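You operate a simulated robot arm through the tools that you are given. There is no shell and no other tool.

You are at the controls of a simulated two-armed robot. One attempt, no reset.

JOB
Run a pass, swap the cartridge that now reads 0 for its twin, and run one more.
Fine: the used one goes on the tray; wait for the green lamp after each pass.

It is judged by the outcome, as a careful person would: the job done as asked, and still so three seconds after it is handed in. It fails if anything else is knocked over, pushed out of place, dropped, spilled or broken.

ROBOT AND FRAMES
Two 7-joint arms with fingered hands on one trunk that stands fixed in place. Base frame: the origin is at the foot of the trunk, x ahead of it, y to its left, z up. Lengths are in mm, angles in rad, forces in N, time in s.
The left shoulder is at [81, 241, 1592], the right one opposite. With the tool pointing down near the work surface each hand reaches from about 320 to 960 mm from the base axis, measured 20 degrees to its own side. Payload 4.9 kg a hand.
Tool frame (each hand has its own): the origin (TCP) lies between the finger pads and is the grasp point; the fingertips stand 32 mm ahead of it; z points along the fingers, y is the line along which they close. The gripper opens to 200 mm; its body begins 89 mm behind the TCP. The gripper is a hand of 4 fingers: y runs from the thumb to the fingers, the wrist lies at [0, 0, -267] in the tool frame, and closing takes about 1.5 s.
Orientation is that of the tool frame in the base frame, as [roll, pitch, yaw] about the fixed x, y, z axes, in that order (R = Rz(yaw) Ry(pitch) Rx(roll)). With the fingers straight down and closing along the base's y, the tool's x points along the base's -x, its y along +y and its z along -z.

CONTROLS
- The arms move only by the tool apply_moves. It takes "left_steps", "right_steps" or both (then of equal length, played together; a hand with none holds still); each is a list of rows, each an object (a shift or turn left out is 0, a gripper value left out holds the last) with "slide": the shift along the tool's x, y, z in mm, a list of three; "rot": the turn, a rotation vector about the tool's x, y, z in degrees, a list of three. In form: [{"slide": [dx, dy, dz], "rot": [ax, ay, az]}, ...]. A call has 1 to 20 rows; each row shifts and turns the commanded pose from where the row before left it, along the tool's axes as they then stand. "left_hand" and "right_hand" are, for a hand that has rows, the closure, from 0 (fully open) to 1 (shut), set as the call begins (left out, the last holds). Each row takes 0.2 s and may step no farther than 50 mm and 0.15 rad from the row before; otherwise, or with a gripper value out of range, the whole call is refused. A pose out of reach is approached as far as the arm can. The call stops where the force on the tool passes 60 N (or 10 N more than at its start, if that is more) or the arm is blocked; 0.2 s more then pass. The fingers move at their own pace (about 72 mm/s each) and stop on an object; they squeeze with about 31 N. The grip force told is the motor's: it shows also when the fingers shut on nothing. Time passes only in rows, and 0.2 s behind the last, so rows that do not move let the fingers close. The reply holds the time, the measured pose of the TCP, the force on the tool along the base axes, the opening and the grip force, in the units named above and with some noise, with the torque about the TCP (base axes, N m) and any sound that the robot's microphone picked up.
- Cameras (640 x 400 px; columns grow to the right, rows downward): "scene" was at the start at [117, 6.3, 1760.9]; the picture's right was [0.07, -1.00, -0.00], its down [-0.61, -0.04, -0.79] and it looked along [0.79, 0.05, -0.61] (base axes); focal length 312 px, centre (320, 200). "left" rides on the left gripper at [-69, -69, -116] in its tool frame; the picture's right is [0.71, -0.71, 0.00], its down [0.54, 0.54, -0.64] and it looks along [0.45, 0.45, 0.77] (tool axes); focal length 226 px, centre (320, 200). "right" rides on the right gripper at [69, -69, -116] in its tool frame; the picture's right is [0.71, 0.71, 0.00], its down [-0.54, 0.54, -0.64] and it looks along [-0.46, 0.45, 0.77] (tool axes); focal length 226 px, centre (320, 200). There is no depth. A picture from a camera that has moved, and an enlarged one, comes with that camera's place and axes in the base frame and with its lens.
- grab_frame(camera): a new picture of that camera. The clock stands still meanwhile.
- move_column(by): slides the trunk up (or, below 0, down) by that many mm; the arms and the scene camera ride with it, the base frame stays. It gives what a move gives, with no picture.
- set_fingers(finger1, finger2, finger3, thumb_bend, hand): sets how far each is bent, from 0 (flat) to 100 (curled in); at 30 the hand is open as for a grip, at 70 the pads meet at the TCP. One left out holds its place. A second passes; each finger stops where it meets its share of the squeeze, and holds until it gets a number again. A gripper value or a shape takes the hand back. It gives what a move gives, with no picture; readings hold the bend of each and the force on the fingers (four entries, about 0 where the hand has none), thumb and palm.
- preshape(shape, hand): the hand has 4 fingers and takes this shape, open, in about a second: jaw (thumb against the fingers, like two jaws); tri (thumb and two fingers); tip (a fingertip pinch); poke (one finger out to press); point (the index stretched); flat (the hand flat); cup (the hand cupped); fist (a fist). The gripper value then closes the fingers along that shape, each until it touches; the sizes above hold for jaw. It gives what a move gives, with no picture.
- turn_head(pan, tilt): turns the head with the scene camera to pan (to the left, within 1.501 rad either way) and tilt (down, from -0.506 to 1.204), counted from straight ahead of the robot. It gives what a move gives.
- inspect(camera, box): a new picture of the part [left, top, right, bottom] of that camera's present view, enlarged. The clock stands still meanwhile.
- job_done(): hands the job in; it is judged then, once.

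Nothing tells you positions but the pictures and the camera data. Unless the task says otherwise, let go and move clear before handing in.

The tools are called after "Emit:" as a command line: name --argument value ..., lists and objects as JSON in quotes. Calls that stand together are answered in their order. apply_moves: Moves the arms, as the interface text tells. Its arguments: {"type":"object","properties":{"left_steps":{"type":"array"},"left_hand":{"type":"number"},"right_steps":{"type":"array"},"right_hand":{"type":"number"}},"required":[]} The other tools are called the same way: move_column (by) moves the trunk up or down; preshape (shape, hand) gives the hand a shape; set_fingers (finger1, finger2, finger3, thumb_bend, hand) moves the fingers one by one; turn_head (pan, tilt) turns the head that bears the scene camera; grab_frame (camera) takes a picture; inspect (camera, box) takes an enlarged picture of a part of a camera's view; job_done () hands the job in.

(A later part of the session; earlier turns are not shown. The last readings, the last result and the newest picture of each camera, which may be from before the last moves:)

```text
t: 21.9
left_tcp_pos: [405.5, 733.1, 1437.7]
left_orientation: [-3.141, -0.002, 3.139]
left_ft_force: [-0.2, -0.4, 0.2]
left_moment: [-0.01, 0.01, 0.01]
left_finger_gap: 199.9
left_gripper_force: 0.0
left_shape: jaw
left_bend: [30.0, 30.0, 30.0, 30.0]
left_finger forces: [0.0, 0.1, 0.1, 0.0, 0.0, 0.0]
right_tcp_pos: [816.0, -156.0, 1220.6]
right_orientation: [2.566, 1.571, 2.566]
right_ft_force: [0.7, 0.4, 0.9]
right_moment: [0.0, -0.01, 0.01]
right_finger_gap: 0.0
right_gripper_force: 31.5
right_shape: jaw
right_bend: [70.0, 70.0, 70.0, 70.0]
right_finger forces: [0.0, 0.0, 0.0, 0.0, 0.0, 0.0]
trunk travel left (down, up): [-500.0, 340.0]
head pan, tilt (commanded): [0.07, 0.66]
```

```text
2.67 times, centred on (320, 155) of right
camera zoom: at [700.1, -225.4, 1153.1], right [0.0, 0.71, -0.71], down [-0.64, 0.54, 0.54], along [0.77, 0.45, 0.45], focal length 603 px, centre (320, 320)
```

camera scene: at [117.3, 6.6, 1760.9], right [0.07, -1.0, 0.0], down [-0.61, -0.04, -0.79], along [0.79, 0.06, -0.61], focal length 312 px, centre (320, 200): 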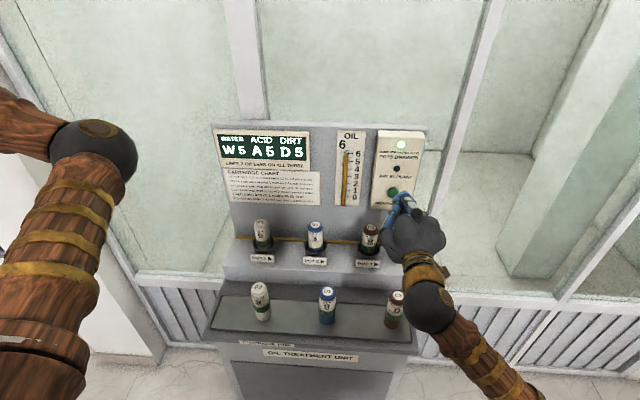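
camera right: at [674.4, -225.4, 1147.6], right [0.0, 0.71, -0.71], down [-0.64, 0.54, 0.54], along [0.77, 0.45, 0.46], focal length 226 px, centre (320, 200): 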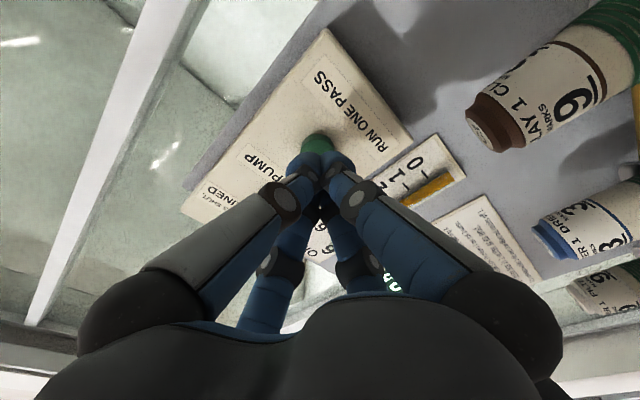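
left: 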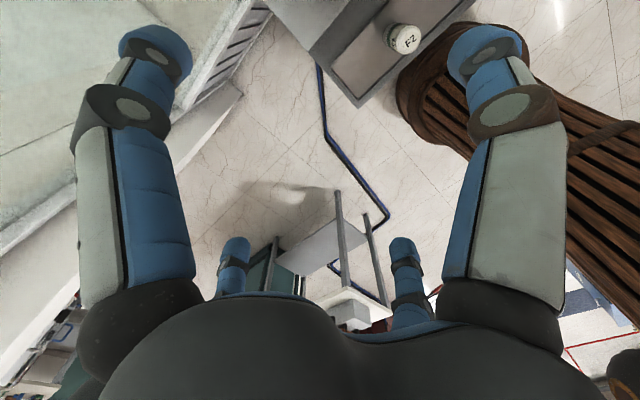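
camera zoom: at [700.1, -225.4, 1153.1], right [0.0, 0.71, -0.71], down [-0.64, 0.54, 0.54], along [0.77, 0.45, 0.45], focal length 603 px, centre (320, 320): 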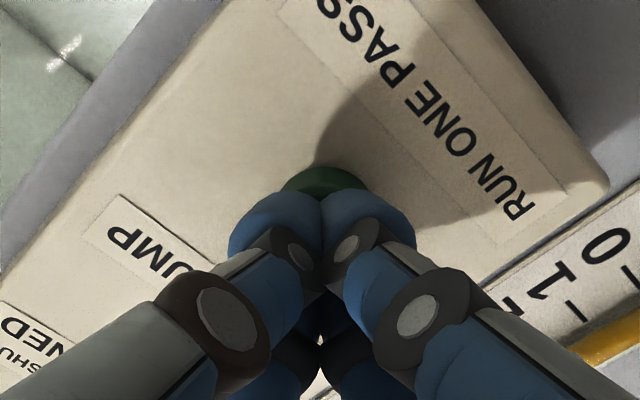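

The tip is nearly on the button. I'll press in small steps and watch the force and the lamp.

Emit:
apply_moves --right_steps '[{"slide": [0, 0, 3]}, {"slide": [0, 0, 3]}, {"slide": [0, 0, 3]}, {"slide": [0, 0, 3]}]'

Emit:
inspect --camera "scene" --box '[210, 120, 430, 260]'

```text
t: 22.9
left_tcp_pos: [403.7, 731.9, 1438.0]
left_orientation: [-3.142, 0.0, 3.139]
left_ft_force: [-0.5, 0.8, 0.0]
left_moment: [-0.03, -0.02, -0.02]
left_finger_gap: 199.8
left_gripper_force: 0.1
left_shape: jaw
left_bend: [30.0, 30.0, 30.0, 30.0]
left_finger forces: [0.0, 0.1, 0.0, 0.0, 0.1, 0.0]
right_tcp_pos: [826.5, -156.8, 1222.3]
right_orientation: [3.081, 1.57, 3.085]
right_ft_force: [-7.9, -0.6, -2.5]
right_moment: [0.0, 0.16, 0.09]
right_finger_gap: 0.2
right_gripper_force: 31.2
right_shape: jaw
right_bend: [70.0, 70.0, 70.0, 70.0]
right_finger forces: [0.1, 0.1, 0.0, 0.1, 0.0, 0.0]
trunk travel left (down, up): [-500.0, 340.0]
head pan, tilt (commanded): [0.07, 0.66]
heard: click
```

```text
2.86 times, centred on (320, 190) of scene
camera zoom: at [114.6, 6.5, 1761.0], right [0.07, -1.0, 0.0], down [-0.61, -0.04, -0.79], along [0.79, 0.05, -0.61], focal length 892 px, centre (320, 229)
```

zoom: 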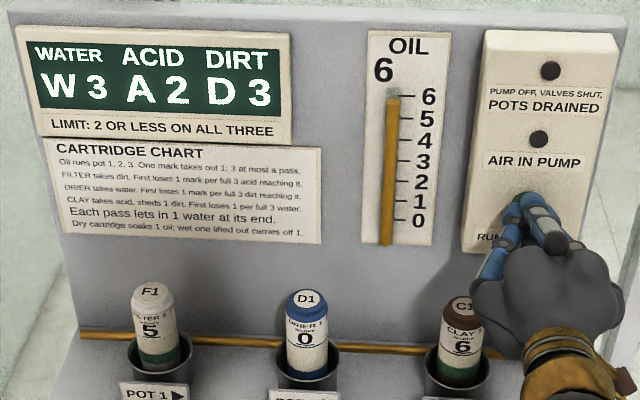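

The button clicked and the pass is running. D1 now reads 0 and the green lamp is off. I'll back straight off and wait for the green lamp.

Emit:
apply_moves --right_steps '[{"slide": [0, 0, -10]}, {"slide": [0, 0, -20]}, {"slide": [0, 0, -30]}, {"slide": [0, 0, -40]}, {"slide": [-20, 0, -20]}, {"slide": [-20, 0, 0]}, {}, {}]'

Emit:
inspect --camera "scene" --box '[210, 120, 430, 260]'

```text
t: 24.7
left_tcp_pos: [406.7, 731.5, 1438.3]
left_orientation: [3.14, -0.002, 3.139]
left_ft_force: [0.4, -0.6, 0.0]
left_moment: [0.01, -0.01, 0.0]
left_finger_gap: 200.0
left_gripper_force: 0.0
left_shape: jaw
left_bend: [30.0, 30.0, 30.0, 30.0]
left_finger forces: [0.0, 0.0, 0.0, 0.0, 0.1, 0.0]
right_tcp_pos: [706.7, -157.0, 1258.3]
right_orientation: [1.086, 1.569, 1.09]
right_ft_force: [0.4, 0.0, 0.2]
right_moment: [0.01, 0.0, 0.06]
right_finger_gap: 0.0
right_gripper_force: 31.7
right_shape: jaw
right_bend: [70.0, 70.0, 70.0, 70.0]
right_finger forces: [0.0, 0.1, 0.0, 0.1, 0.1, 0.0]
trunk travel left (down, up): [-500.0, 340.0]
head pan, tilt (commanded): [0.07, 0.66]
```

```text
2.86 times, centred on (320, 190) of scene
camera zoom: at [116.7, 4.4, 1760.9], right [0.07, -1.0, 0.0], down [-0.61, -0.04, -0.79], along [0.79, 0.06, -0.61], focal length 892 px, centre (320, 229)
```

zoom: 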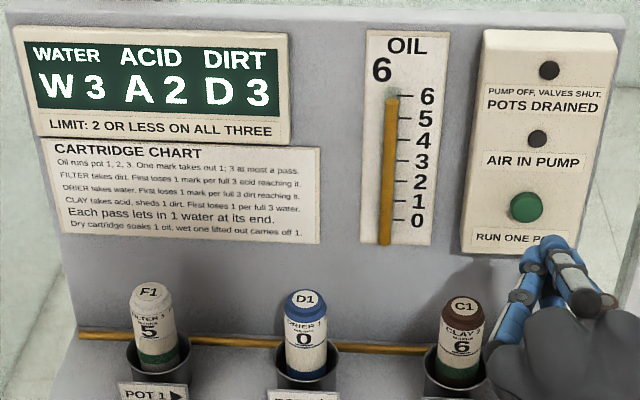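

The pass has ended on the display at W3 A2 D3, but the green lamp is still off. While waiting, I'll turn the hand clear of the unit into a steep grasp pose, about 20° off vertical and rolled 45°.

Emit:
apply_moves --right_steps '[{"rot": [0, 8.5, 0]}, {"rot": [0, 8.5, 0]}, {"rot": [0, 8.5, 0]}, {"rot": [0, 8.5, 0]}, {"rot": [0, 8.5, 0]}, {"rot": [0, 8.5, 0]}, {"rot": [0, 8.5, 0]}, {"rot": [0, 8.5, 0]}, {"rot": [0, 2, 0]}, {"rot": [0, 0, -8.5]}, {"rot": [0, 0, -8.5]}, {"rot": [0, 0, -8.5]}, {"rot": [0, 0, -8.5]}, {"rot": [0, 0, -8.5]}, {"rot": [0, 0, -2.5]}, {}]'

Emit:
grab_frame --camera "scene"

Emit:
grab_frame --camera "right"

Emit:
inspect --camera "scene" --box '[210, 120, 430, 260]'

```text
t: 28.1
left_tcp_pos: [404.7, 732.2, 1437.9]
left_orientation: [-3.142, -0.003, -3.141]
left_ft_force: [-0.4, -0.4, -0.2]
left_moment: [-0.02, -0.01, -0.04]
left_finger_gap: 200.0
left_gripper_force: 0.0
left_shape: jaw
left_bend: [30.0, 30.0, 30.0, 30.0]
left_finger forces: [0.0, 0.0, 0.0, 0.0, 0.0, 0.0]
right_tcp_pos: [707.7, -156.2, 1261.0]
right_orientation: [-2.89, 0.245, -2.325]
right_ft_force: [-0.2, -0.7, 0.4]
right_moment: [0.03, -0.02, -0.02]
right_finger_gap: 0.0
right_gripper_force: 30.9
right_shape: jaw
right_bend: [70.0, 70.0, 70.0, 70.0]
right_finger forces: [0.0, 0.1, 0.0, 0.0, 0.0, 0.0]
trunk travel left (down, up): [-500.0, 340.0]
head pan, tilt (commanded): [0.07, 0.66]
```

```text
taken
camera scene: at [116.9, 6.6, 1760.9], right [0.07, -1.0, 0.0], down [-0.61, -0.04, -0.79], along [0.79, 0.06, -0.61], focal length 312 px, centre (320, 200)
```

scene: 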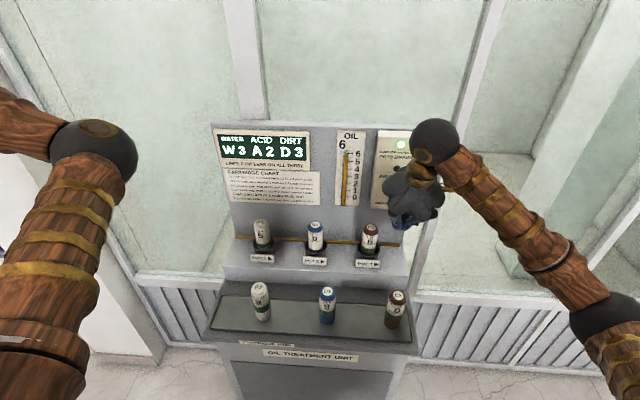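

```text
taken
camera right: at [668.1, -253.7, 1369.5], right [-0.94, 0.0, -0.34], down [-0.22, 0.77, 0.6], along [0.26, 0.64, -0.72], focal length 226 px, centre (320, 200)
```

right: 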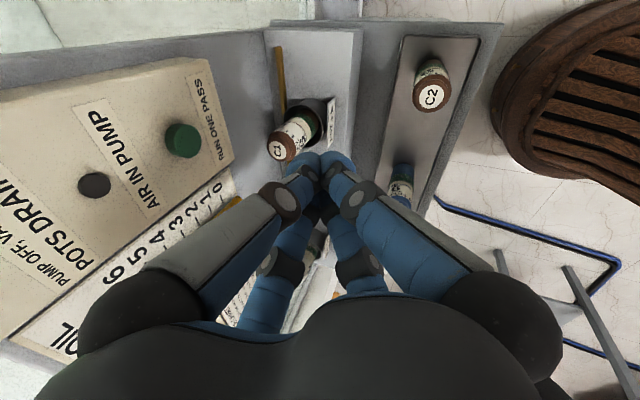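

```text
2.86 times, centred on (320, 190) of scene
camera zoom: at [116.9, 6.6, 1760.9], right [0.07, -1.0, 0.0], down [-0.61, -0.04, -0.79], along [0.79, 0.06, -0.61], focal length 892 px, centre (320, 229)
```

zoom: 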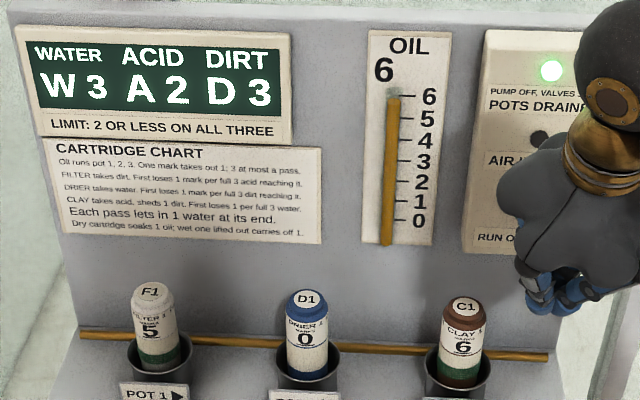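

The green lamp is lit again: W3 A2 D3, and D1 shows 0. D1's cap is at about (825, 71, 1114), so I'll part the fingers and move sideways until the hand is level with D1, still in front of it and above.

Emit:
apply_moves --right_hand 0.6 --right_steps '[{"slide": [-26.6, 26.6, 0]}, {"slide": [-26.6, 26.6, 0]}, {"slide": [-26.6, 26.6, 0]}, {"slide": [-26.6, 26.6, 0]}, {"slide": [-26.6, 26.6, 0]}, {"slide": [-26.6, 26.6, 0]}, {}, {}]'

Emit:
grab_frame --camera "scene"

Emit:
grab_frame --camera "right"

```text
t: 29.9
left_tcp_pos: [405.8, 732.2, 1437.7]
left_orientation: [3.141, -0.001, 3.14]
left_ft_force: [-0.4, -1.5, -0.3]
left_moment: [0.03, -0.02, 0.02]
left_finger_gap: 199.7
left_gripper_force: 0.1
left_shape: jaw
left_bend: [30.0, 30.0, 30.0, 30.0]
left_finger forces: [0.0, 0.1, 0.1, 0.1, 0.0, 0.0]
right_tcp_pos: [709.5, 63.2, 1261.4]
right_orientation: [-2.892, 0.245, -2.326]
right_ft_force: [-0.2, -0.6, -0.3]
right_moment: [0.02, 0.03, 0.01]
right_finger_gap: 79.6
right_gripper_force: 0.1
right_shape: jaw
right_bend: [43.0, 43.0, 43.0, 41.0]
right_finger forces: [0.0, 0.1, 0.0, 0.0, 0.0, 0.1]
trunk travel left (down, up): [-500.0, 340.0]
head pan, tilt (commanded): [0.07, 0.66]
```

```text
taken
camera scene: at [116.9, 5.8, 1760.9], right [0.07, -1.0, 0.0], down [-0.61, -0.04, -0.79], along [0.79, 0.06, -0.61], focal length 312 px, centre (320, 200)
```

scene: 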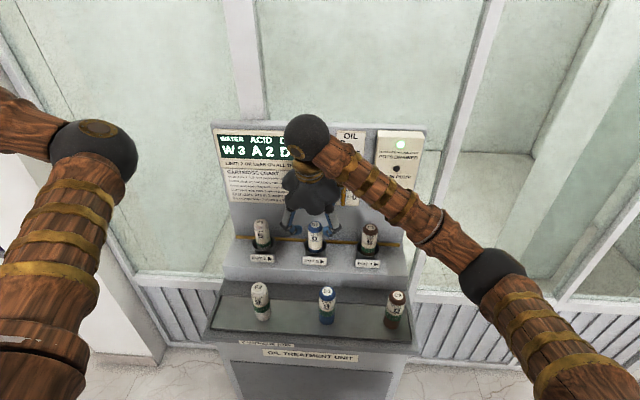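

```text
taken
camera right: at [668.5, -34.3, 1370.6], right [-0.94, 0.0, -0.34], down [-0.22, 0.77, 0.6], along [0.26, 0.64, -0.72], focal length 226 px, centre (320, 200)
```

right: 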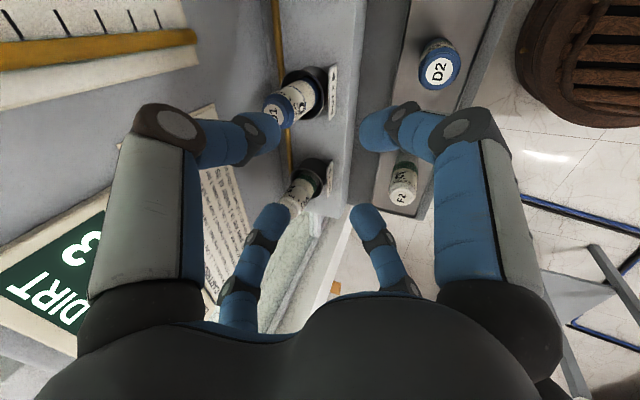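

Emit:
inspect --camera "scene" --box '[200, 270, 420, 370]'

Emit:
inspect --camera "right" --box '[240, 20, 480, 220]'

Emit:
inspect --camera "scene" --box '[240, 180, 400, 280]'

```text
2.91 times, centred on (310, 320) of scene
camera zoom: at [116.9, 5.8, 1760.9], right [0.07, -1.0, 0.0], down [-0.61, -0.04, -0.79], along [0.79, 0.06, -0.61], focal length 908 px, centre (349, -149)
```

zoom: 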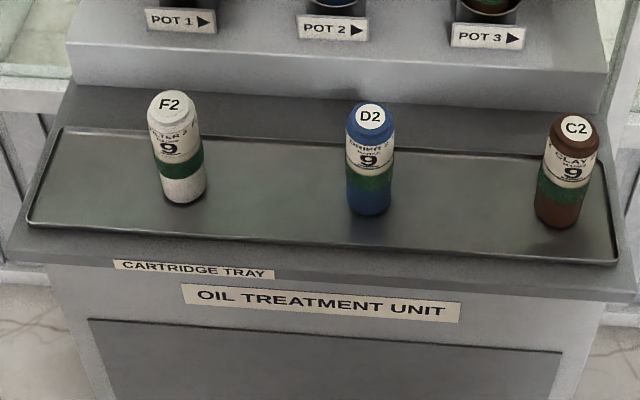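

```text
2.00 times, centred on (360, 120) of right
camera zoom: at [668.5, -34.3, 1370.6], right [-0.94, 0.0, -0.34], down [-0.22, 0.77, 0.6], along [0.26, 0.64, -0.72], focal length 452 px, centre (240, 360)
```

zoom: 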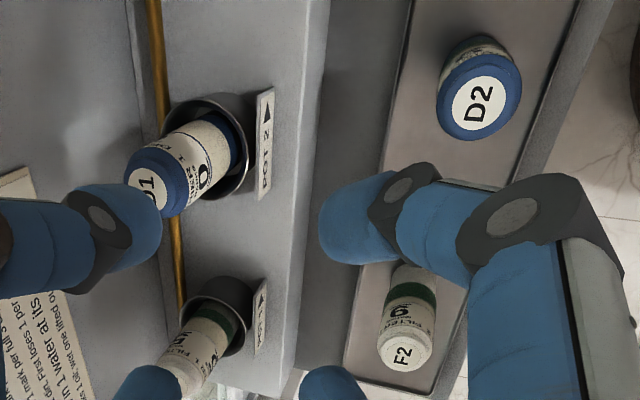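

```text
4.00 times, centred on (320, 230) of scene
camera zoom: at [116.9, 5.8, 1760.9], right [0.07, -1.0, 0.0], down [-0.61, -0.04, -0.79], along [0.79, 0.06, -0.61], focal length 1249 px, centre (320, 80)
```

zoom: 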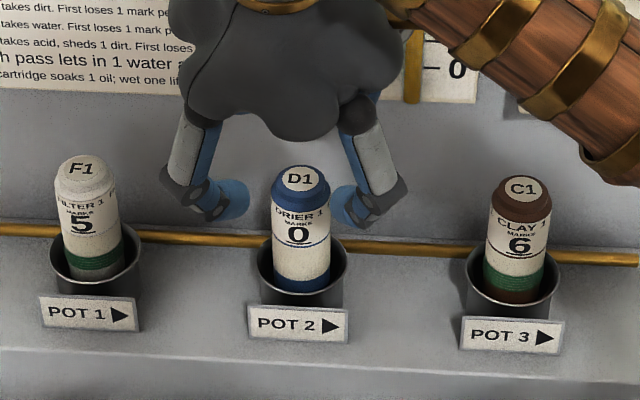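

D1's cap is at about (823, 70, 1115), the pot rim at z≈1017, and D2 stands at (640, 21) with its top at 1037. I'll move over D1.

Emit:
apply_moves --right_steps '[{"slide": [-16.75, -14.5, 22.7]}, {"slide": [-16.75, -14.5, 22.7]}, {"slide": [-16.75, -14.5, 22.7]}, {"slide": [-16.75, -14.5, 22.7]}, {}, {}]'

Emit:
inspect --camera "scene" --box '[240, 140, 420, 280]'

Emit:
grab_frame --camera "right"

```text
t: 31.3
left_tcp_pos: [404.0, 731.5, 1436.9]
left_orientation: [3.141, 0.0, 3.141]
left_ft_force: [-0.8, -0.8, -0.5]
left_moment: [-0.01, -0.04, -0.01]
left_finger_gap: 199.7
left_gripper_force: 0.1
left_shape: jaw
left_bend: [30.0, 30.0, 30.0, 30.0]
left_finger forces: [0.1, 0.0, 0.0, 0.0, 0.0, 0.0]
right_tcp_pos: [822.1, 74.6, 1204.6]
right_orientation: [-2.889, 0.242, -2.327]
right_ft_force: [0.0, 0.8, -0.8]
right_moment: [0.0, 0.01, -0.03]
right_finger_gap: 79.7
right_gripper_force: 0.0
right_shape: jaw
right_bend: [43.0, 43.0, 43.0, 41.0]
right_finger forces: [0.1, 0.0, 0.1, 0.0, 0.1, 0.0]
trunk travel left (down, up): [-500.0, 340.0]
head pan, tilt (commanded): [0.07, 0.66]
```

```text
2.86 times, centred on (330, 210) of scene
camera zoom: at [116.3, 6.4, 1760.9], right [0.07, -1.0, 0.0], down [-0.61, -0.04, -0.79], along [0.79, 0.06, -0.61], focal length 892 px, centre (291, 171)
```

zoom: 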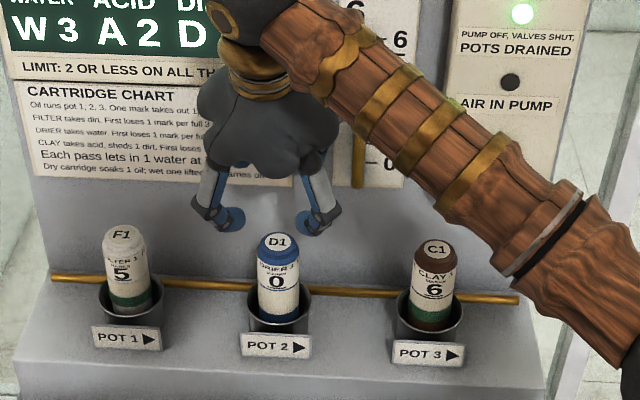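

```text
taken
camera right: at [781.9, -23.4, 1315.1], right [-0.94, 0.0, -0.34], down [-0.22, 0.77, 0.6], along [0.26, 0.64, -0.72], focal length 226 px, centre (320, 200)
```

right: 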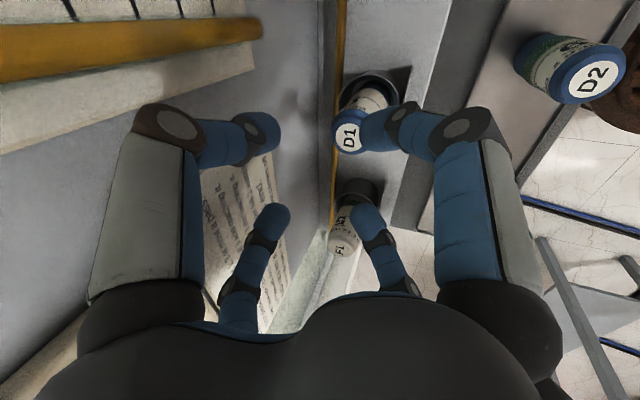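

The hand is centred to within a few millimetres. I'll correct y slightly and go down partway, with the tips just above the cap.

Emit:
apply_moves --right_steps '[{"slide": [2.56, -5.22, 0.68]}, {"slide": [4.35, 4.35, 16.9]}, {"slide": [4.35, 4.35, 16.9]}, {}, {}]'

Emit:
inspect --camera "scene" --box '[240, 160, 400, 280]'

Emit:
grab_frame --camera "right"

```text
t: 32.5
left_tcp_pos: [403.9, 732.2, 1436.9]
left_orientation: [-3.141, -0.001, 3.14]
left_ft_force: [0.1, -0.2, -0.1]
left_moment: [0.03, 0.02, -0.01]
left_finger_gap: 199.7
left_gripper_force: 0.2
left_shape: jaw
left_bend: [30.0, 30.0, 30.0, 30.0]
left_finger forces: [0.1, 0.0, 0.0, 0.0, 0.0, 0.0]
right_tcp_pos: [823.8, 71.4, 1168.6]
right_orientation: [-2.89, 0.246, -2.327]
right_ft_force: [-0.8, 1.0, -0.6]
right_moment: [0.02, 0.02, 0.0]
right_finger_gap: 79.7
right_gripper_force: 0.1
right_shape: jaw
right_bend: [43.0, 43.0, 43.0, 41.0]
right_finger forces: [0.0, 0.1, 0.0, 0.1, 0.0, 0.1]
trunk travel left (down, up): [-500.0, 340.0]
head pan, tilt (commanded): [0.07, 0.66]
```

```text
3.33 times, centred on (320, 220) of scene
camera zoom: at [116.8, 6.5, 1760.9], right [0.07, -1.0, 0.0], down [-0.61, -0.04, -0.79], along [0.79, 0.06, -0.61], focal length 1041 px, centre (320, 133)
```

zoom: 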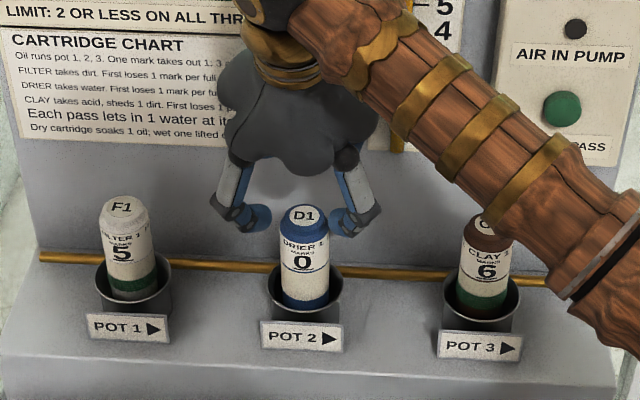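

```text
taken
camera right: at [784.9, -26.5, 1279.2], right [-0.94, 0.0, -0.34], down [-0.22, 0.77, 0.6], along [0.26, 0.64, -0.72], focal length 226 px, centre (320, 200)
```

right: 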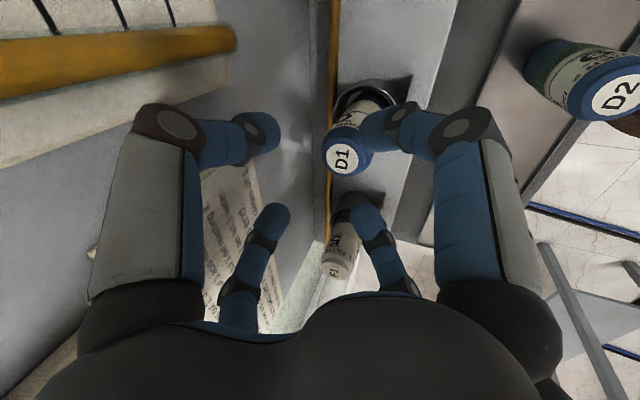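

D1 is centred between the fingers. I'll nudge y and go on down, checking midway.

Emit:
apply_moves --right_steps '[{"slide": [1.77, -1.77, 0]}, {"slide": [3.87, 3.87, 15.03]}, {"slide": [3.87, 3.87, 15.03]}, {"slide": [3.87, 3.87, 15.03]}, {}]'

Emit:
inspect --camera "scene" --box '[260, 180, 380, 270]'

Emit:
grab_frame --camera "right"

```text
t: 33.7
left_tcp_pos: [404.6, 733.4, 1438.4]
left_orientation: [-3.141, -0.001, -3.141]
left_ft_force: [0.3, 0.0, -0.8]
left_moment: [-0.03, -0.01, 0.01]
left_finger_gap: 200.0
left_gripper_force: 0.1
left_shape: jaw
left_bend: [30.0, 30.0, 30.0, 30.0]
left_finger forces: [0.0, 0.0, 0.0, 0.1, 0.1, 0.1]
right_tcp_pos: [826.6, 68.6, 1119.7]
right_orientation: [-2.888, 0.243, -2.325]
right_ft_force: [-0.7, -0.6, -0.2]
right_moment: [-0.04, -0.03, -0.01]
right_finger_gap: 79.2
right_gripper_force: 0.1
right_shape: jaw
right_bend: [43.0, 43.0, 43.0, 41.0]
right_finger forces: [0.0, 0.0, 0.0, 0.0, 0.0, 0.1]
trunk travel left (down, up): [-500.0, 340.0]
head pan, tilt (commanded): [0.07, 0.66]
```

```text
4.44 times, centred on (320, 225) of scene
camera zoom: at [116.8, 6.7, 1760.9], right [0.07, -1.0, 0.0], down [-0.61, -0.04, -0.79], along [0.79, 0.06, -0.61], focal length 1388 px, centre (320, 89)
```

zoom: 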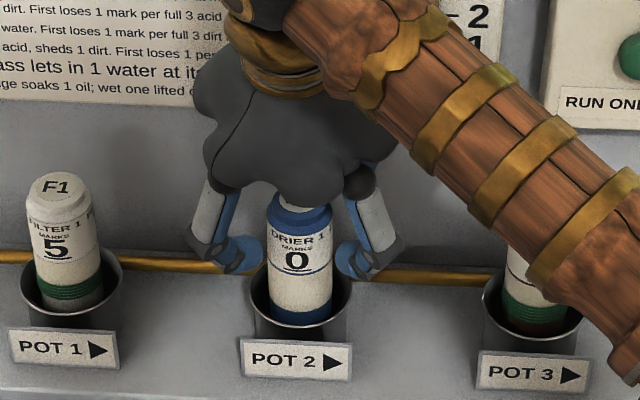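

```text
taken
camera right: at [786.2, -29.7, 1230.1], right [-0.94, 0.0, -0.34], down [-0.22, 0.77, 0.6], along [0.26, 0.64, -0.72], focal length 226 px, centre (320, 200)
```

right: 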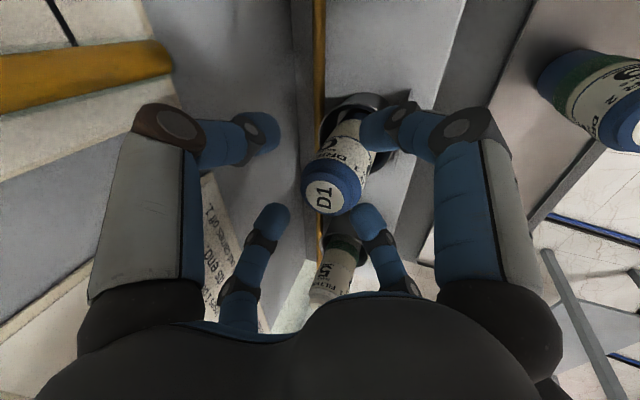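

Fine clearance on all sides. I'll continue down to the grasp height.

Emit:
apply_moves --right_steps '[{"slide": [3.87, 3.87, 15.03]}, {"slide": [3.87, 3.87, 15.03]}, {"slide": [3.87, 3.87, 15.03]}, {}]'

Emit:
inspect --camera "scene" --box '[260, 180, 380, 270]'

Emit:
grab_frame --camera "right"

```text
t: 34.7
left_tcp_pos: [405.3, 733.0, 1437.7]
left_orientation: [-3.141, -0.002, 3.141]
left_ft_force: [0.4, 0.2, -0.3]
left_moment: [0.03, 0.05, 0.02]
left_finger_gap: 199.9
left_gripper_force: 0.0
left_shape: jaw
left_bend: [30.0, 30.0, 30.0, 30.0]
left_finger forces: [0.2, 0.0, 0.1, 0.0, 0.0, 0.0]
right_tcp_pos: [824.5, 65.7, 1073.5]
right_orientation: [-2.889, 0.245, -2.327]
right_ft_force: [0.1, 0.5, 0.4]
right_moment: [-0.02, 0.0, -0.01]
right_finger_gap: 79.7
right_gripper_force: 0.1
right_shape: jaw
right_bend: [43.0, 43.0, 43.0, 41.0]
right_finger forces: [0.0, 0.0, 0.0, 0.0, 0.0, 0.0]
trunk travel left (down, up): [-500.0, 340.0]
head pan, tilt (commanded): [0.07, 0.66]
```

```text
4.44 times, centred on (320, 225) of scene
camera zoom: at [117.0, 6.6, 1760.9], right [0.07, -1.0, 0.0], down [-0.61, -0.04, -0.79], along [0.79, 0.06, -0.61], focal length 1388 px, centre (320, 89)
```

zoom: 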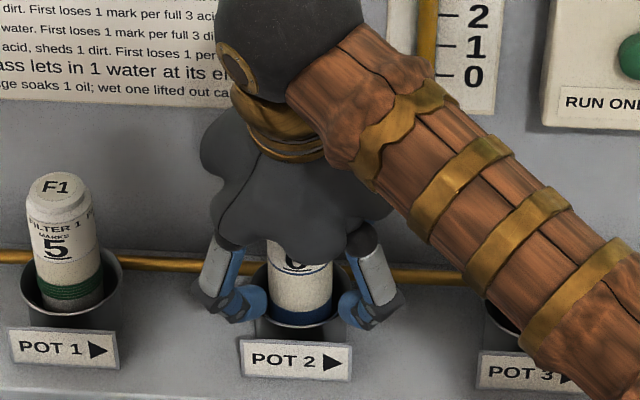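

```text
taken
camera right: at [784.5, -31.9, 1183.3], right [-0.94, 0.0, -0.34], down [-0.22, 0.77, 0.6], along [0.26, 0.64, -0.72], focal length 226 px, centre (320, 200)
```

right: 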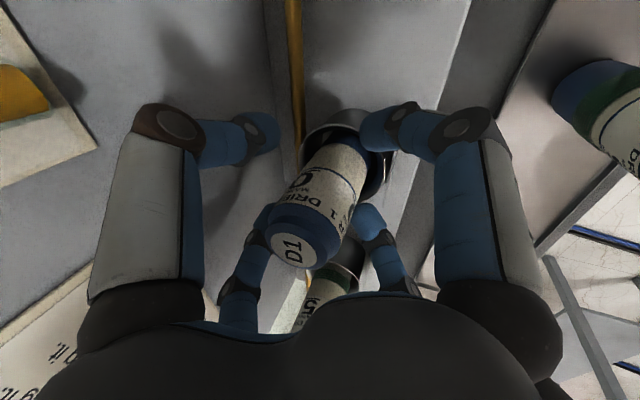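

The hand is at grasp height above the rim. I'll correct y by 2.5 mm and then close on D1.

Emit:
apply_moves --right_steps '[{"slide": [-1.77, 1.77, 0]}, {}]'

Emit:
apply_moves --right_hand 1.0 --right_steps '[{}, {}, {}, {}, {}, {}]'

Emit:
grab_frame --camera "right"

Emit:
inspect --camera "scene" --box '[260, 180, 380, 270]'

```text
t: 35.3
left_tcp_pos: [405.8, 732.8, 1437.0]
left_orientation: [3.141, 0.0, -3.142]
left_ft_force: [0.0, 0.4, -0.6]
left_moment: [0.03, 0.0, 0.0]
left_finger_gap: 199.8
left_gripper_force: 0.0
left_shape: jaw
left_bend: [30.0, 30.0, 30.0, 30.0]
left_finger forces: [0.1, 0.0, 0.0, 0.0, 0.0, 0.0]
right_tcp_pos: [824.1, 70.6, 1073.1]
right_orientation: [-2.89, 0.244, -2.325]
right_ft_force: [-0.4, -0.4, 0.1]
right_moment: [0.02, -0.03, 0.02]
right_finger_gap: 79.8
right_gripper_force: 0.1
right_shape: jaw
right_bend: [43.0, 43.0, 43.0, 41.0]
right_finger forces: [0.1, 0.0, 0.0, 0.1, 0.0, 0.0]
trunk travel left (down, up): [-500.0, 340.0]
head pan, tilt (commanded): [0.07, 0.66]
```

```text
t: 36.7
left_tcp_pos: [405.4, 732.1, 1437.3]
left_orientation: [3.141, 0.0, 3.139]
left_ft_force: [0.5, 0.9, 0.4]
left_moment: [0.02, 0.01, 0.0]
left_finger_gap: 200.1
left_gripper_force: 0.0
left_shape: jaw
left_bend: [30.0, 30.0, 30.0, 30.0]
left_finger forces: [0.1, 0.0, 0.0, 0.0, 0.0, 0.1]
right_tcp_pos: [826.1, 69.6, 1073.2]
right_orientation: [-2.887, 0.243, -2.327]
right_ft_force: [-1.6, -0.2, 0.7]
right_moment: [0.03, 0.12, -0.04]
right_finger_gap: 37.5
right_gripper_force: 31.6
right_shape: jaw
right_bend: [51.0, 51.0, 78.0, 57.0]
right_finger forces: [26.6, 27.0, 26.1, 0.0, 26.0, 0.0]
trunk travel left (down, up): [-500.0, 340.0]
head pan, tilt (commanded): [0.07, 0.66]
```

```text
taken
camera right: at [784.8, -27.8, 1183.2], right [-0.94, 0.0, -0.34], down [-0.22, 0.77, 0.6], along [0.26, 0.64, -0.72], focal length 226 px, centre (320, 200)
```

right: 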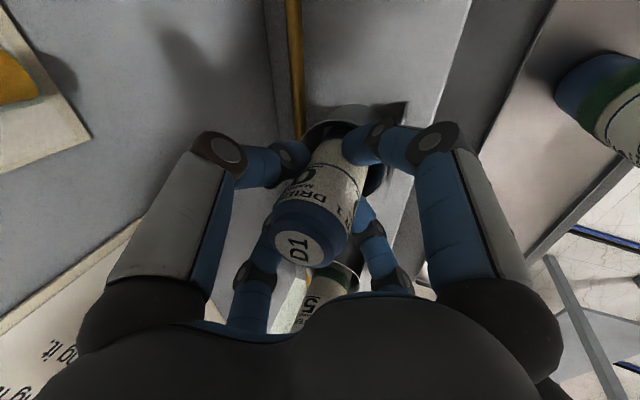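

```text
4.44 times, centred on (320, 225) of scene
camera zoom: at [116.8, 6.6, 1760.9], right [0.07, -1.0, 0.0], down [-0.61, -0.04, -0.79], along [0.79, 0.06, -0.61], focal length 1388 px, centre (320, 89)
```

zoom: 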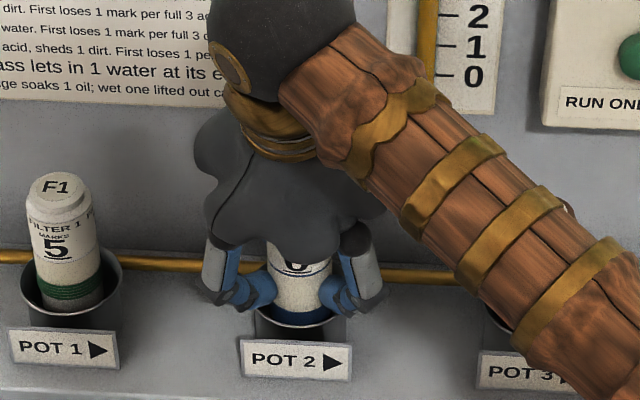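

All four fingers hold D1 at about 26 N each. I'll lift it straight up slowly.

Emit:
apply_moves --right_steps '[{"slide": [-2.42, -2.42, -9.4]}, {"slide": [-2.42, -2.42, -9.4]}, {"slide": [-3.87, -3.87, -15.03]}, {"slide": [-3.87, -3.87, -15.03]}, {}]'

Emit:
grab_frame --camera "right"

Emit:
inspect --camera "scene" --box '[260, 180, 380, 270]'

```text
t: 37.9
left_tcp_pos: [405.8, 732.1, 1437.8]
left_orientation: [3.142, -0.001, 3.139]
left_ft_force: [-0.1, -0.2, -0.1]
left_moment: [0.03, 0.01, -0.01]
left_finger_gap: 200.0
left_gripper_force: 0.0
left_shape: jaw
left_bend: [30.0, 30.0, 30.0, 30.0]
left_finger forces: [0.0, 0.0, 0.0, 0.1, 0.1, 0.1]
right_tcp_pos: [824.4, 70.9, 1124.9]
right_orientation: [-2.889, 0.245, -2.326]
right_ft_force: [-0.4, 0.3, -2.5]
right_moment: [-0.01, -0.02, -0.01]
right_finger_gap: 37.1
right_gripper_force: 30.6
right_shape: jaw
right_bend: [51.0, 51.0, 78.0, 57.0]
right_finger forces: [25.9, 26.6, 26.2, 0.0, 26.0, 0.0]
trunk travel left (down, up): [-500.0, 340.0]
head pan, tilt (commanded): [0.07, 0.66]
```

```text
taken
camera right: at [784.3, -27.3, 1234.6], right [-0.94, 0.0, -0.34], down [-0.22, 0.77, 0.6], along [0.26, 0.64, -0.72], focal length 226 px, centre (320, 200)
```

right: 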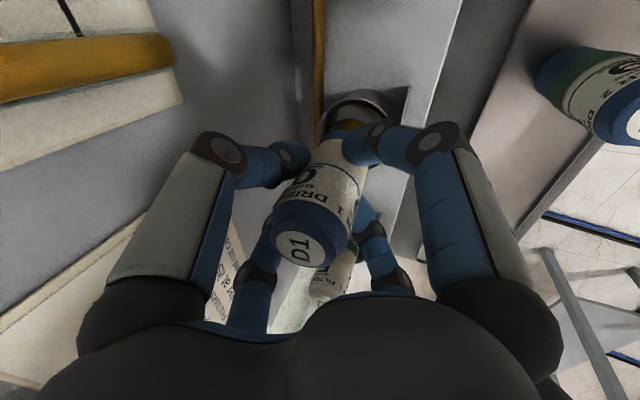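

```text
4.44 times, centred on (320, 225) of scene
camera zoom: at [117.4, 6.7, 1760.8], right [0.07, -1.0, 0.0], down [-0.61, -0.04, -0.79], along [0.79, 0.06, -0.61], focal length 1388 px, centre (320, 89)
```

zoom: 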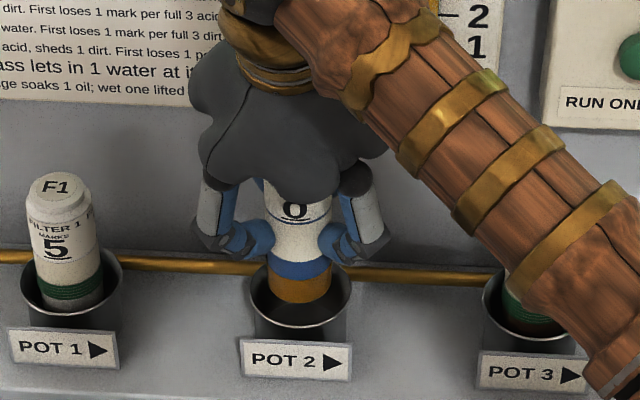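

D1 is coming out cleanly and hanging upright. I'll lift it fully clear and then bring it back over the tray.

Emit:
apply_moves --right_steps '[{"slide": [-3.63, -3.63, -14.1]}, {"slide": [-3.63, -3.63, -14.1]}, {"slide": [-3.63, -3.63, -14.1]}, {"slide": [-3.63, -3.63, -14.1]}, {"slide": [-2.42, -2.42, -9.4]}, {}, {}]'

Emit:
grab_frame --camera "scene"

Emit:
inspect --camera "scene" --box '[240, 150, 400, 270]'

```text
t: 39.5
left_tcp_pos: [404.7, 732.9, 1438.1]
left_orientation: [3.141, -0.003, 3.141]
left_ft_force: [0.4, -0.6, 0.6]
left_moment: [-0.03, 0.0, 0.0]
left_finger_gap: 199.9
left_gripper_force: 0.0
left_shape: jaw
left_bend: [30.0, 30.0, 30.0, 30.0]
left_finger forces: [0.0, 0.0, 0.1, 0.0, 0.0, 0.0]
right_tcp_pos: [825.0, 70.6, 1195.1]
right_orientation: [-2.89, 0.245, -2.326]
right_ft_force: [0.3, 0.5, -2.3]
right_moment: [0.02, -0.01, 0.0]
right_finger_gap: 37.4
right_gripper_force: 31.2
right_shape: jaw
right_bend: [51.0, 51.0, 78.0, 57.0]
right_finger forces: [26.0, 26.6, 26.2, 0.1, 26.0, 0.0]
trunk travel left (down, up): [-500.0, 340.0]
head pan, tilt (commanded): [0.07, 0.66]
```

```text
taken
camera scene: at [117.3, 6.6, 1760.9], right [0.07, -1.0, 0.0], down [-0.61, -0.04, -0.79], along [0.79, 0.06, -0.61], focal length 312 px, centre (320, 200)
```

scene: 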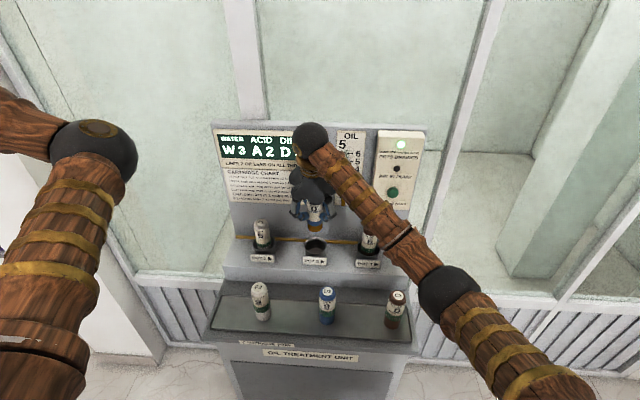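

```text
3.33 times, centred on (320, 210) of scene
camera zoom: at [117.3, 6.6, 1760.9], right [0.07, -1.0, 0.0], down [-0.61, -0.04, -0.79], along [0.79, 0.06, -0.61], focal length 1041 px, centre (320, 167)
```

zoom: 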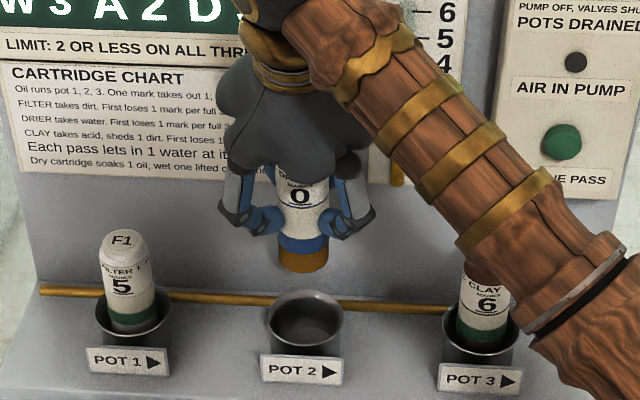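

Oil dropped to 5, as the chart says. The empty pot 2 is visible and D1 is well clear, so I'll carry it back over the tray to the gap between F2 and D2 at about (640, 116).

Emit:
apply_moves --right_steps '[{"slide": [15.07, 25.9, -10.55]}, {"slide": [15.07, 25.9, -10.55]}, {"slide": [15.07, 25.9, -10.55]}, {"slide": [15.07, 25.9, -10.55]}, {"slide": [15.07, 25.9, -10.55]}, {"slide": [15.07, 25.9, -10.55]}, {}, {}, {}]'

Emit:
grab_frame --camera "scene"

Emit:
grab_frame --camera "right"

```text
t: 41.5
left_tcp_pos: [405.4, 733.2, 1437.6]
left_orientation: [-3.142, -0.003, -3.14]
left_ft_force: [0.0, 0.2, 0.8]
left_moment: [0.02, 0.01, -0.01]
left_finger_gap: 199.8
left_gripper_force: 0.1
left_shape: jaw
left_bend: [30.0, 30.0, 30.0, 30.0]
left_finger forces: [0.1, 0.0, 0.1, 0.1, 0.0, 0.0]
right_tcp_pos: [639.4, 119.0, 1196.8]
right_orientation: [-2.889, 0.243, -2.326]
right_ft_force: [0.4, 0.9, -2.2]
right_moment: [-0.01, -0.02, 0.01]
right_finger_gap: 37.1
right_gripper_force: 30.9
right_shape: jaw
right_bend: [51.0, 51.0, 78.0, 57.0]
right_finger forces: [25.9, 26.7, 26.1, 0.0, 26.2, 0.0]
trunk travel left (down, up): [-500.0, 340.0]
head pan, tilt (commanded): [0.07, 0.66]
```

```text
taken
camera scene: at [116.8, 7.0, 1760.9], right [0.07, -1.0, 0.0], down [-0.61, -0.04, -0.79], along [0.79, 0.05, -0.61], focal length 312 px, centre (320, 200)
```

scene: 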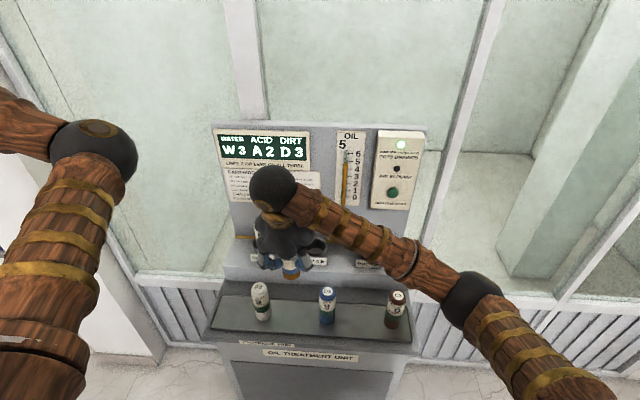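

```text
taken
camera right: at [599.0, 19.8, 1307.2], right [-0.94, 0.0, -0.34], down [-0.22, 0.77, 0.6], along [0.26, 0.64, -0.72], focal length 226 px, centre (320, 200)
```

right: 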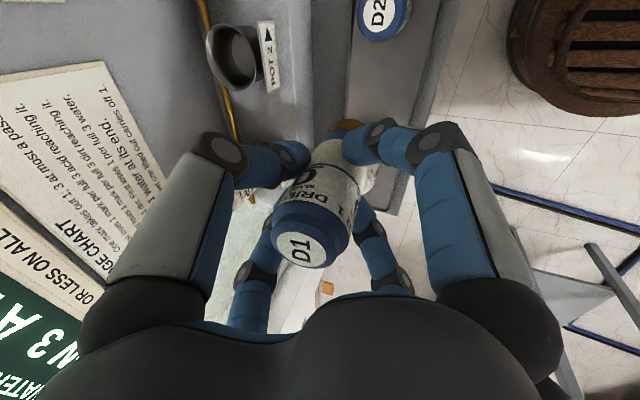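

D1 is over the gap and roughly upright. I'll lower it partway and check the clearance to F2 and D2.

Emit:
apply_moves --right_steps '[{"slide": [6.46, 6.46, 25.1]}, {"slide": [6.46, 6.46, 25.1]}, {"slide": [6.46, 6.46, 25.1]}, {"slide": [6.46, 6.46, 25.1]}, {}, {}]'

Emit:
inspect --camera "scene" --box '[200, 230, 420, 370]'

Emit:
grab_frame --camera "right"

```text
t: 42.9
left_tcp_pos: [404.9, 732.1, 1439.1]
left_orientation: [-3.14, -0.001, -3.14]
left_ft_force: [0.3, -0.2, -0.3]
left_moment: [0.02, 0.01, -0.01]
left_finger_gap: 199.5
left_gripper_force: 0.1
left_shape: jaw
left_bend: [30.0, 30.0, 30.0, 30.0]
left_finger forces: [0.0, 0.0, 0.0, 0.0, 0.0, 0.0]
right_tcp_pos: [638.6, 117.0, 1089.1]
right_orientation: [-2.888, 0.244, -2.327]
right_ft_force: [-0.3, 1.0, -2.0]
right_moment: [0.0, -0.02, 0.02]
right_finger_gap: 37.4
right_gripper_force: 31.7
right_shape: jaw
right_bend: [51.0, 51.0, 78.0, 57.0]
right_finger forces: [25.8, 26.7, 26.3, 0.0, 26.0, 0.0]
trunk travel left (down, up): [-500.0, 340.0]
head pan, tilt (commanded): [0.07, 0.66]
```

```text
2.86 times, centred on (310, 300) of scene
camera zoom: at [117.2, 6.8, 1760.9], right [0.07, -1.0, 0.0], down [-0.61, -0.04, -0.79], along [0.79, 0.06, -0.61], focal length 892 px, centre (349, -86)
```

zoom: 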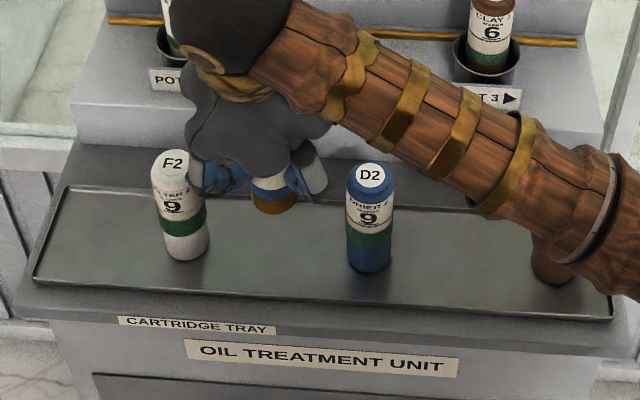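

```text
taken
camera right: at [598.5, 18.5, 1198.8], right [-0.94, 0.0, -0.34], down [-0.22, 0.77, 0.6], along [0.26, 0.64, -0.72], focal length 226 px, centre (320, 200)
```

right: 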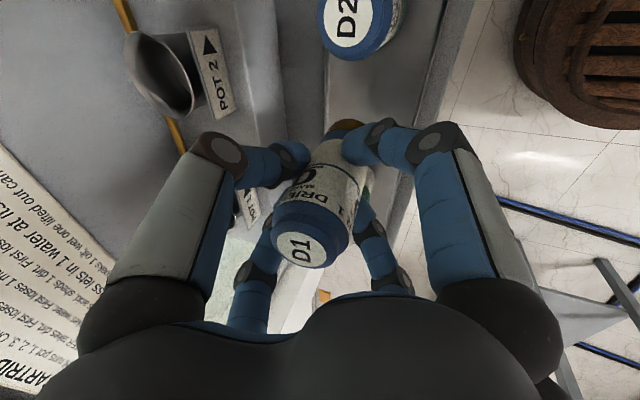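

Emit:
grab_frame --camera "scene"

Emit:
grab_frame --camera "left"

```text
taken
camera scene: at [117.2, 6.8, 1760.9], right [0.07, -1.0, 0.0], down [-0.61, -0.04, -0.79], along [0.79, 0.06, -0.61], focal length 312 px, centre (320, 200)
```

scene: 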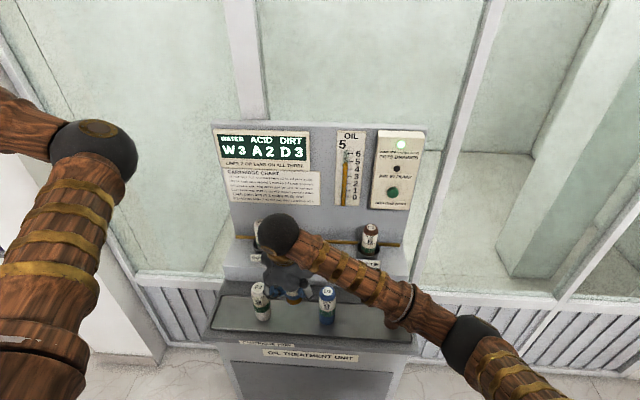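

```text
taken
camera left: at [473.9, 664.7, 1553.4], right [-0.71, -0.71, 0.0], down [-0.54, 0.54, 0.64], along [-0.46, 0.45, -0.77], focal length 226 px, centre (320, 200)
```

left: 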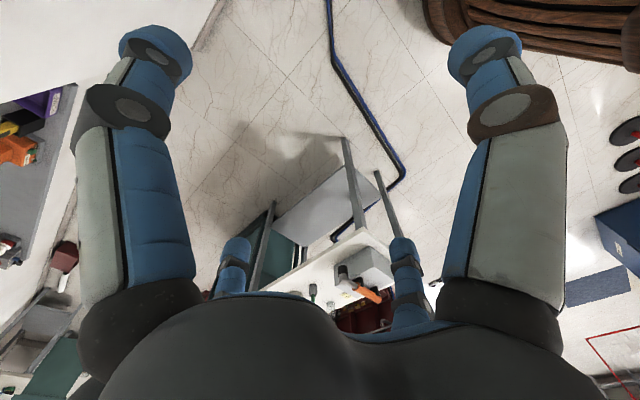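

The forearm stays well in front of and above the tray items. I'll lower D1 until it's just above the tray.

Emit:
apply_moves --right_steps '[{"slide": [4.84, 4.84, 18.8]}, {"slide": [4.84, 4.84, 18.8]}, {"slide": [4.84, 4.84, 18.8]}, {"slide": [3.63, 3.63, 14.1]}, {}, {}]'

Emit:
inspect --camera "scene" --box '[200, 230, 420, 370]'

Emit:
grab_frame --camera "right"

```text
t: 44.3
left_tcp_pos: [404.9, 732.3, 1437.0]
left_orientation: [3.141, -0.003, -3.14]
left_ft_force: [-0.4, -0.6, -0.1]
left_moment: [0.04, -0.03, -0.01]
left_finger_gap: 200.0
left_gripper_force: 0.1
left_shape: jaw
left_bend: [30.0, 30.0, 30.0, 30.0]
left_finger forces: [0.0, 0.0, 0.0, 0.0, 0.0, 0.0]
right_tcp_pos: [639.0, 115.7, 1012.0]
right_orientation: [-2.89, 0.243, -2.325]
right_ft_force: [-0.3, -0.2, -2.7]
right_moment: [-0.01, -0.02, 0.0]
right_finger_gap: 37.3
right_gripper_force: 30.9
right_shape: jaw
right_bend: [51.0, 51.0, 78.0, 57.0]
right_finger forces: [25.9, 26.6, 26.1, 0.0, 26.0, 0.1]
trunk travel left (down, up): [-500.0, 340.0]
head pan, tilt (commanded): [0.07, 0.66]
```

```text
2.86 times, centred on (310, 300) of scene
camera zoom: at [117.2, 6.7, 1760.9], right [0.07, -1.0, 0.0], down [-0.61, -0.04, -0.79], along [0.79, 0.06, -0.61], focal length 892 px, centre (349, -86)
```

zoom: 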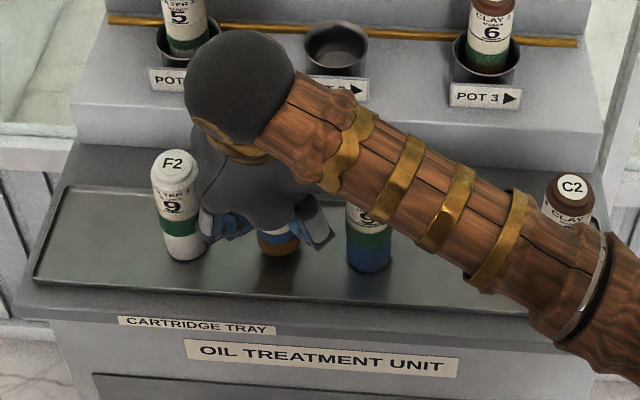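

```text
taken
camera right: at [600.2, 18.0, 1122.4], right [-0.94, 0.0, -0.34], down [-0.22, 0.77, 0.6], along [0.26, 0.64, -0.72], focal length 226 px, centre (320, 200)
```

right: 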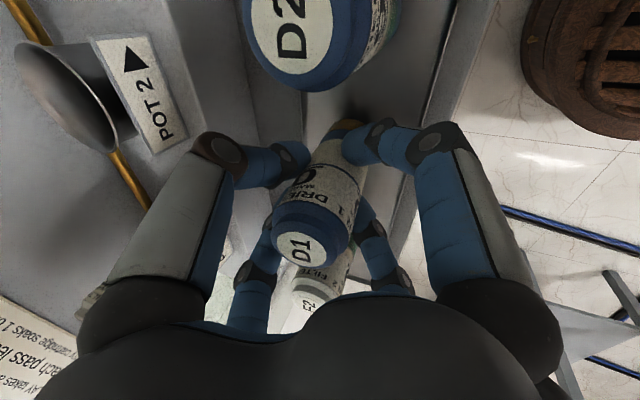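

D1 is about 15 mm above the tray. I'll lower it in small steps until it touches.

Emit:
apply_moves --right_steps '[{"slide": [0.73, 0.73, 2.82]}, {"slide": [0.73, 0.73, 2.82]}, {"slide": [0.73, 0.73, 2.82]}, {}]'

Emit:
inspect --camera "scene" --box '[240, 270, 340, 340]'

```text
t: 45.3
left_tcp_pos: [404.6, 732.8, 1438.0]
left_orientation: [3.142, -0.002, -3.14]
left_ft_force: [-0.6, 0.2, -0.5]
left_moment: [-0.03, 0.0, 0.02]
left_finger_gap: 199.9
left_gripper_force: 0.1
left_shape: jaw
left_bend: [30.0, 30.0, 30.0, 30.0]
left_finger forces: [0.1, 0.0, 0.0, 0.1, 0.0, 0.1]
right_tcp_pos: [639.9, 116.1, 1004.8]
right_orientation: [-2.89, 0.244, -2.324]
right_ft_force: [-0.1, 1.2, -3.2]
right_moment: [0.04, 0.01, -0.01]
right_finger_gap: 37.3
right_gripper_force: 31.2
right_shape: jaw
right_bend: [51.0, 51.0, 78.0, 57.0]
right_finger forces: [25.8, 26.7, 26.0, 0.0, 26.0, 0.0]
trunk travel left (down, up): [-500.0, 340.0]
head pan, tilt (commanded): [0.07, 0.66]
```

```text
5.71 times, centred on (290, 305) of scene
camera zoom: at [117.2, 6.7, 1760.9], right [0.07, -1.0, 0.0], down [-0.61, -0.04, -0.79], along [0.79, 0.06, -0.61], focal length 1784 px, centre (491, -400)
```

zoom: 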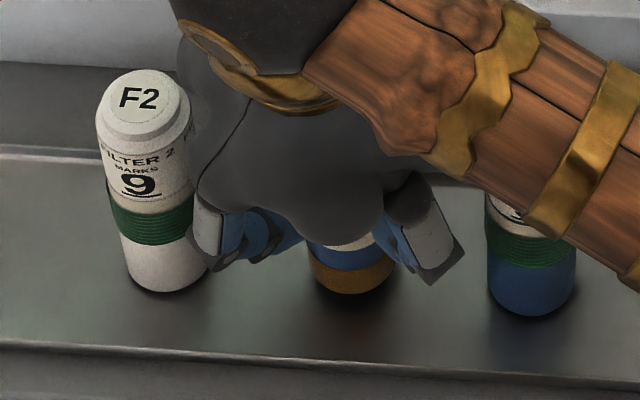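

Emit:
apply_moves --right_steps '[{"slide": [0.48, 0.48, 1.88]}, {"slide": [0.48, 0.48, 1.88]}, {"slide": [0.48, 0.48, 1.88]}, {}]'

```text
t: 46.3
left_tcp_pos: [405.1, 731.7, 1438.1]
left_orientation: [-3.141, -0.002, 3.14]
left_ft_force: [-0.1, -0.4, 0.0]
left_moment: [-0.01, 0.01, 0.04]
left_finger_gap: 200.0
left_gripper_force: 0.1
left_shape: jaw
left_bend: [30.0, 30.0, 30.0, 30.0]
left_finger forces: [0.0, 0.0, 0.0, 0.1, 0.0, 0.1]
right_tcp_pos: [639.7, 116.1, 998.4]
right_orientation: [-2.89, 0.245, -2.325]
right_ft_force: [0.7, -0.2, -1.5]
right_moment: [0.0, 0.0, -0.02]
right_finger_gap: 37.2
right_gripper_force: 30.8
right_shape: jaw
right_bend: [51.0, 51.0, 78.0, 57.0]
right_finger forces: [26.0, 26.8, 26.2, 0.0, 26.1, 0.0]
trunk travel left (down, up): [-500.0, 340.0]
head pan, tilt (commanded): [0.07, 0.66]
```

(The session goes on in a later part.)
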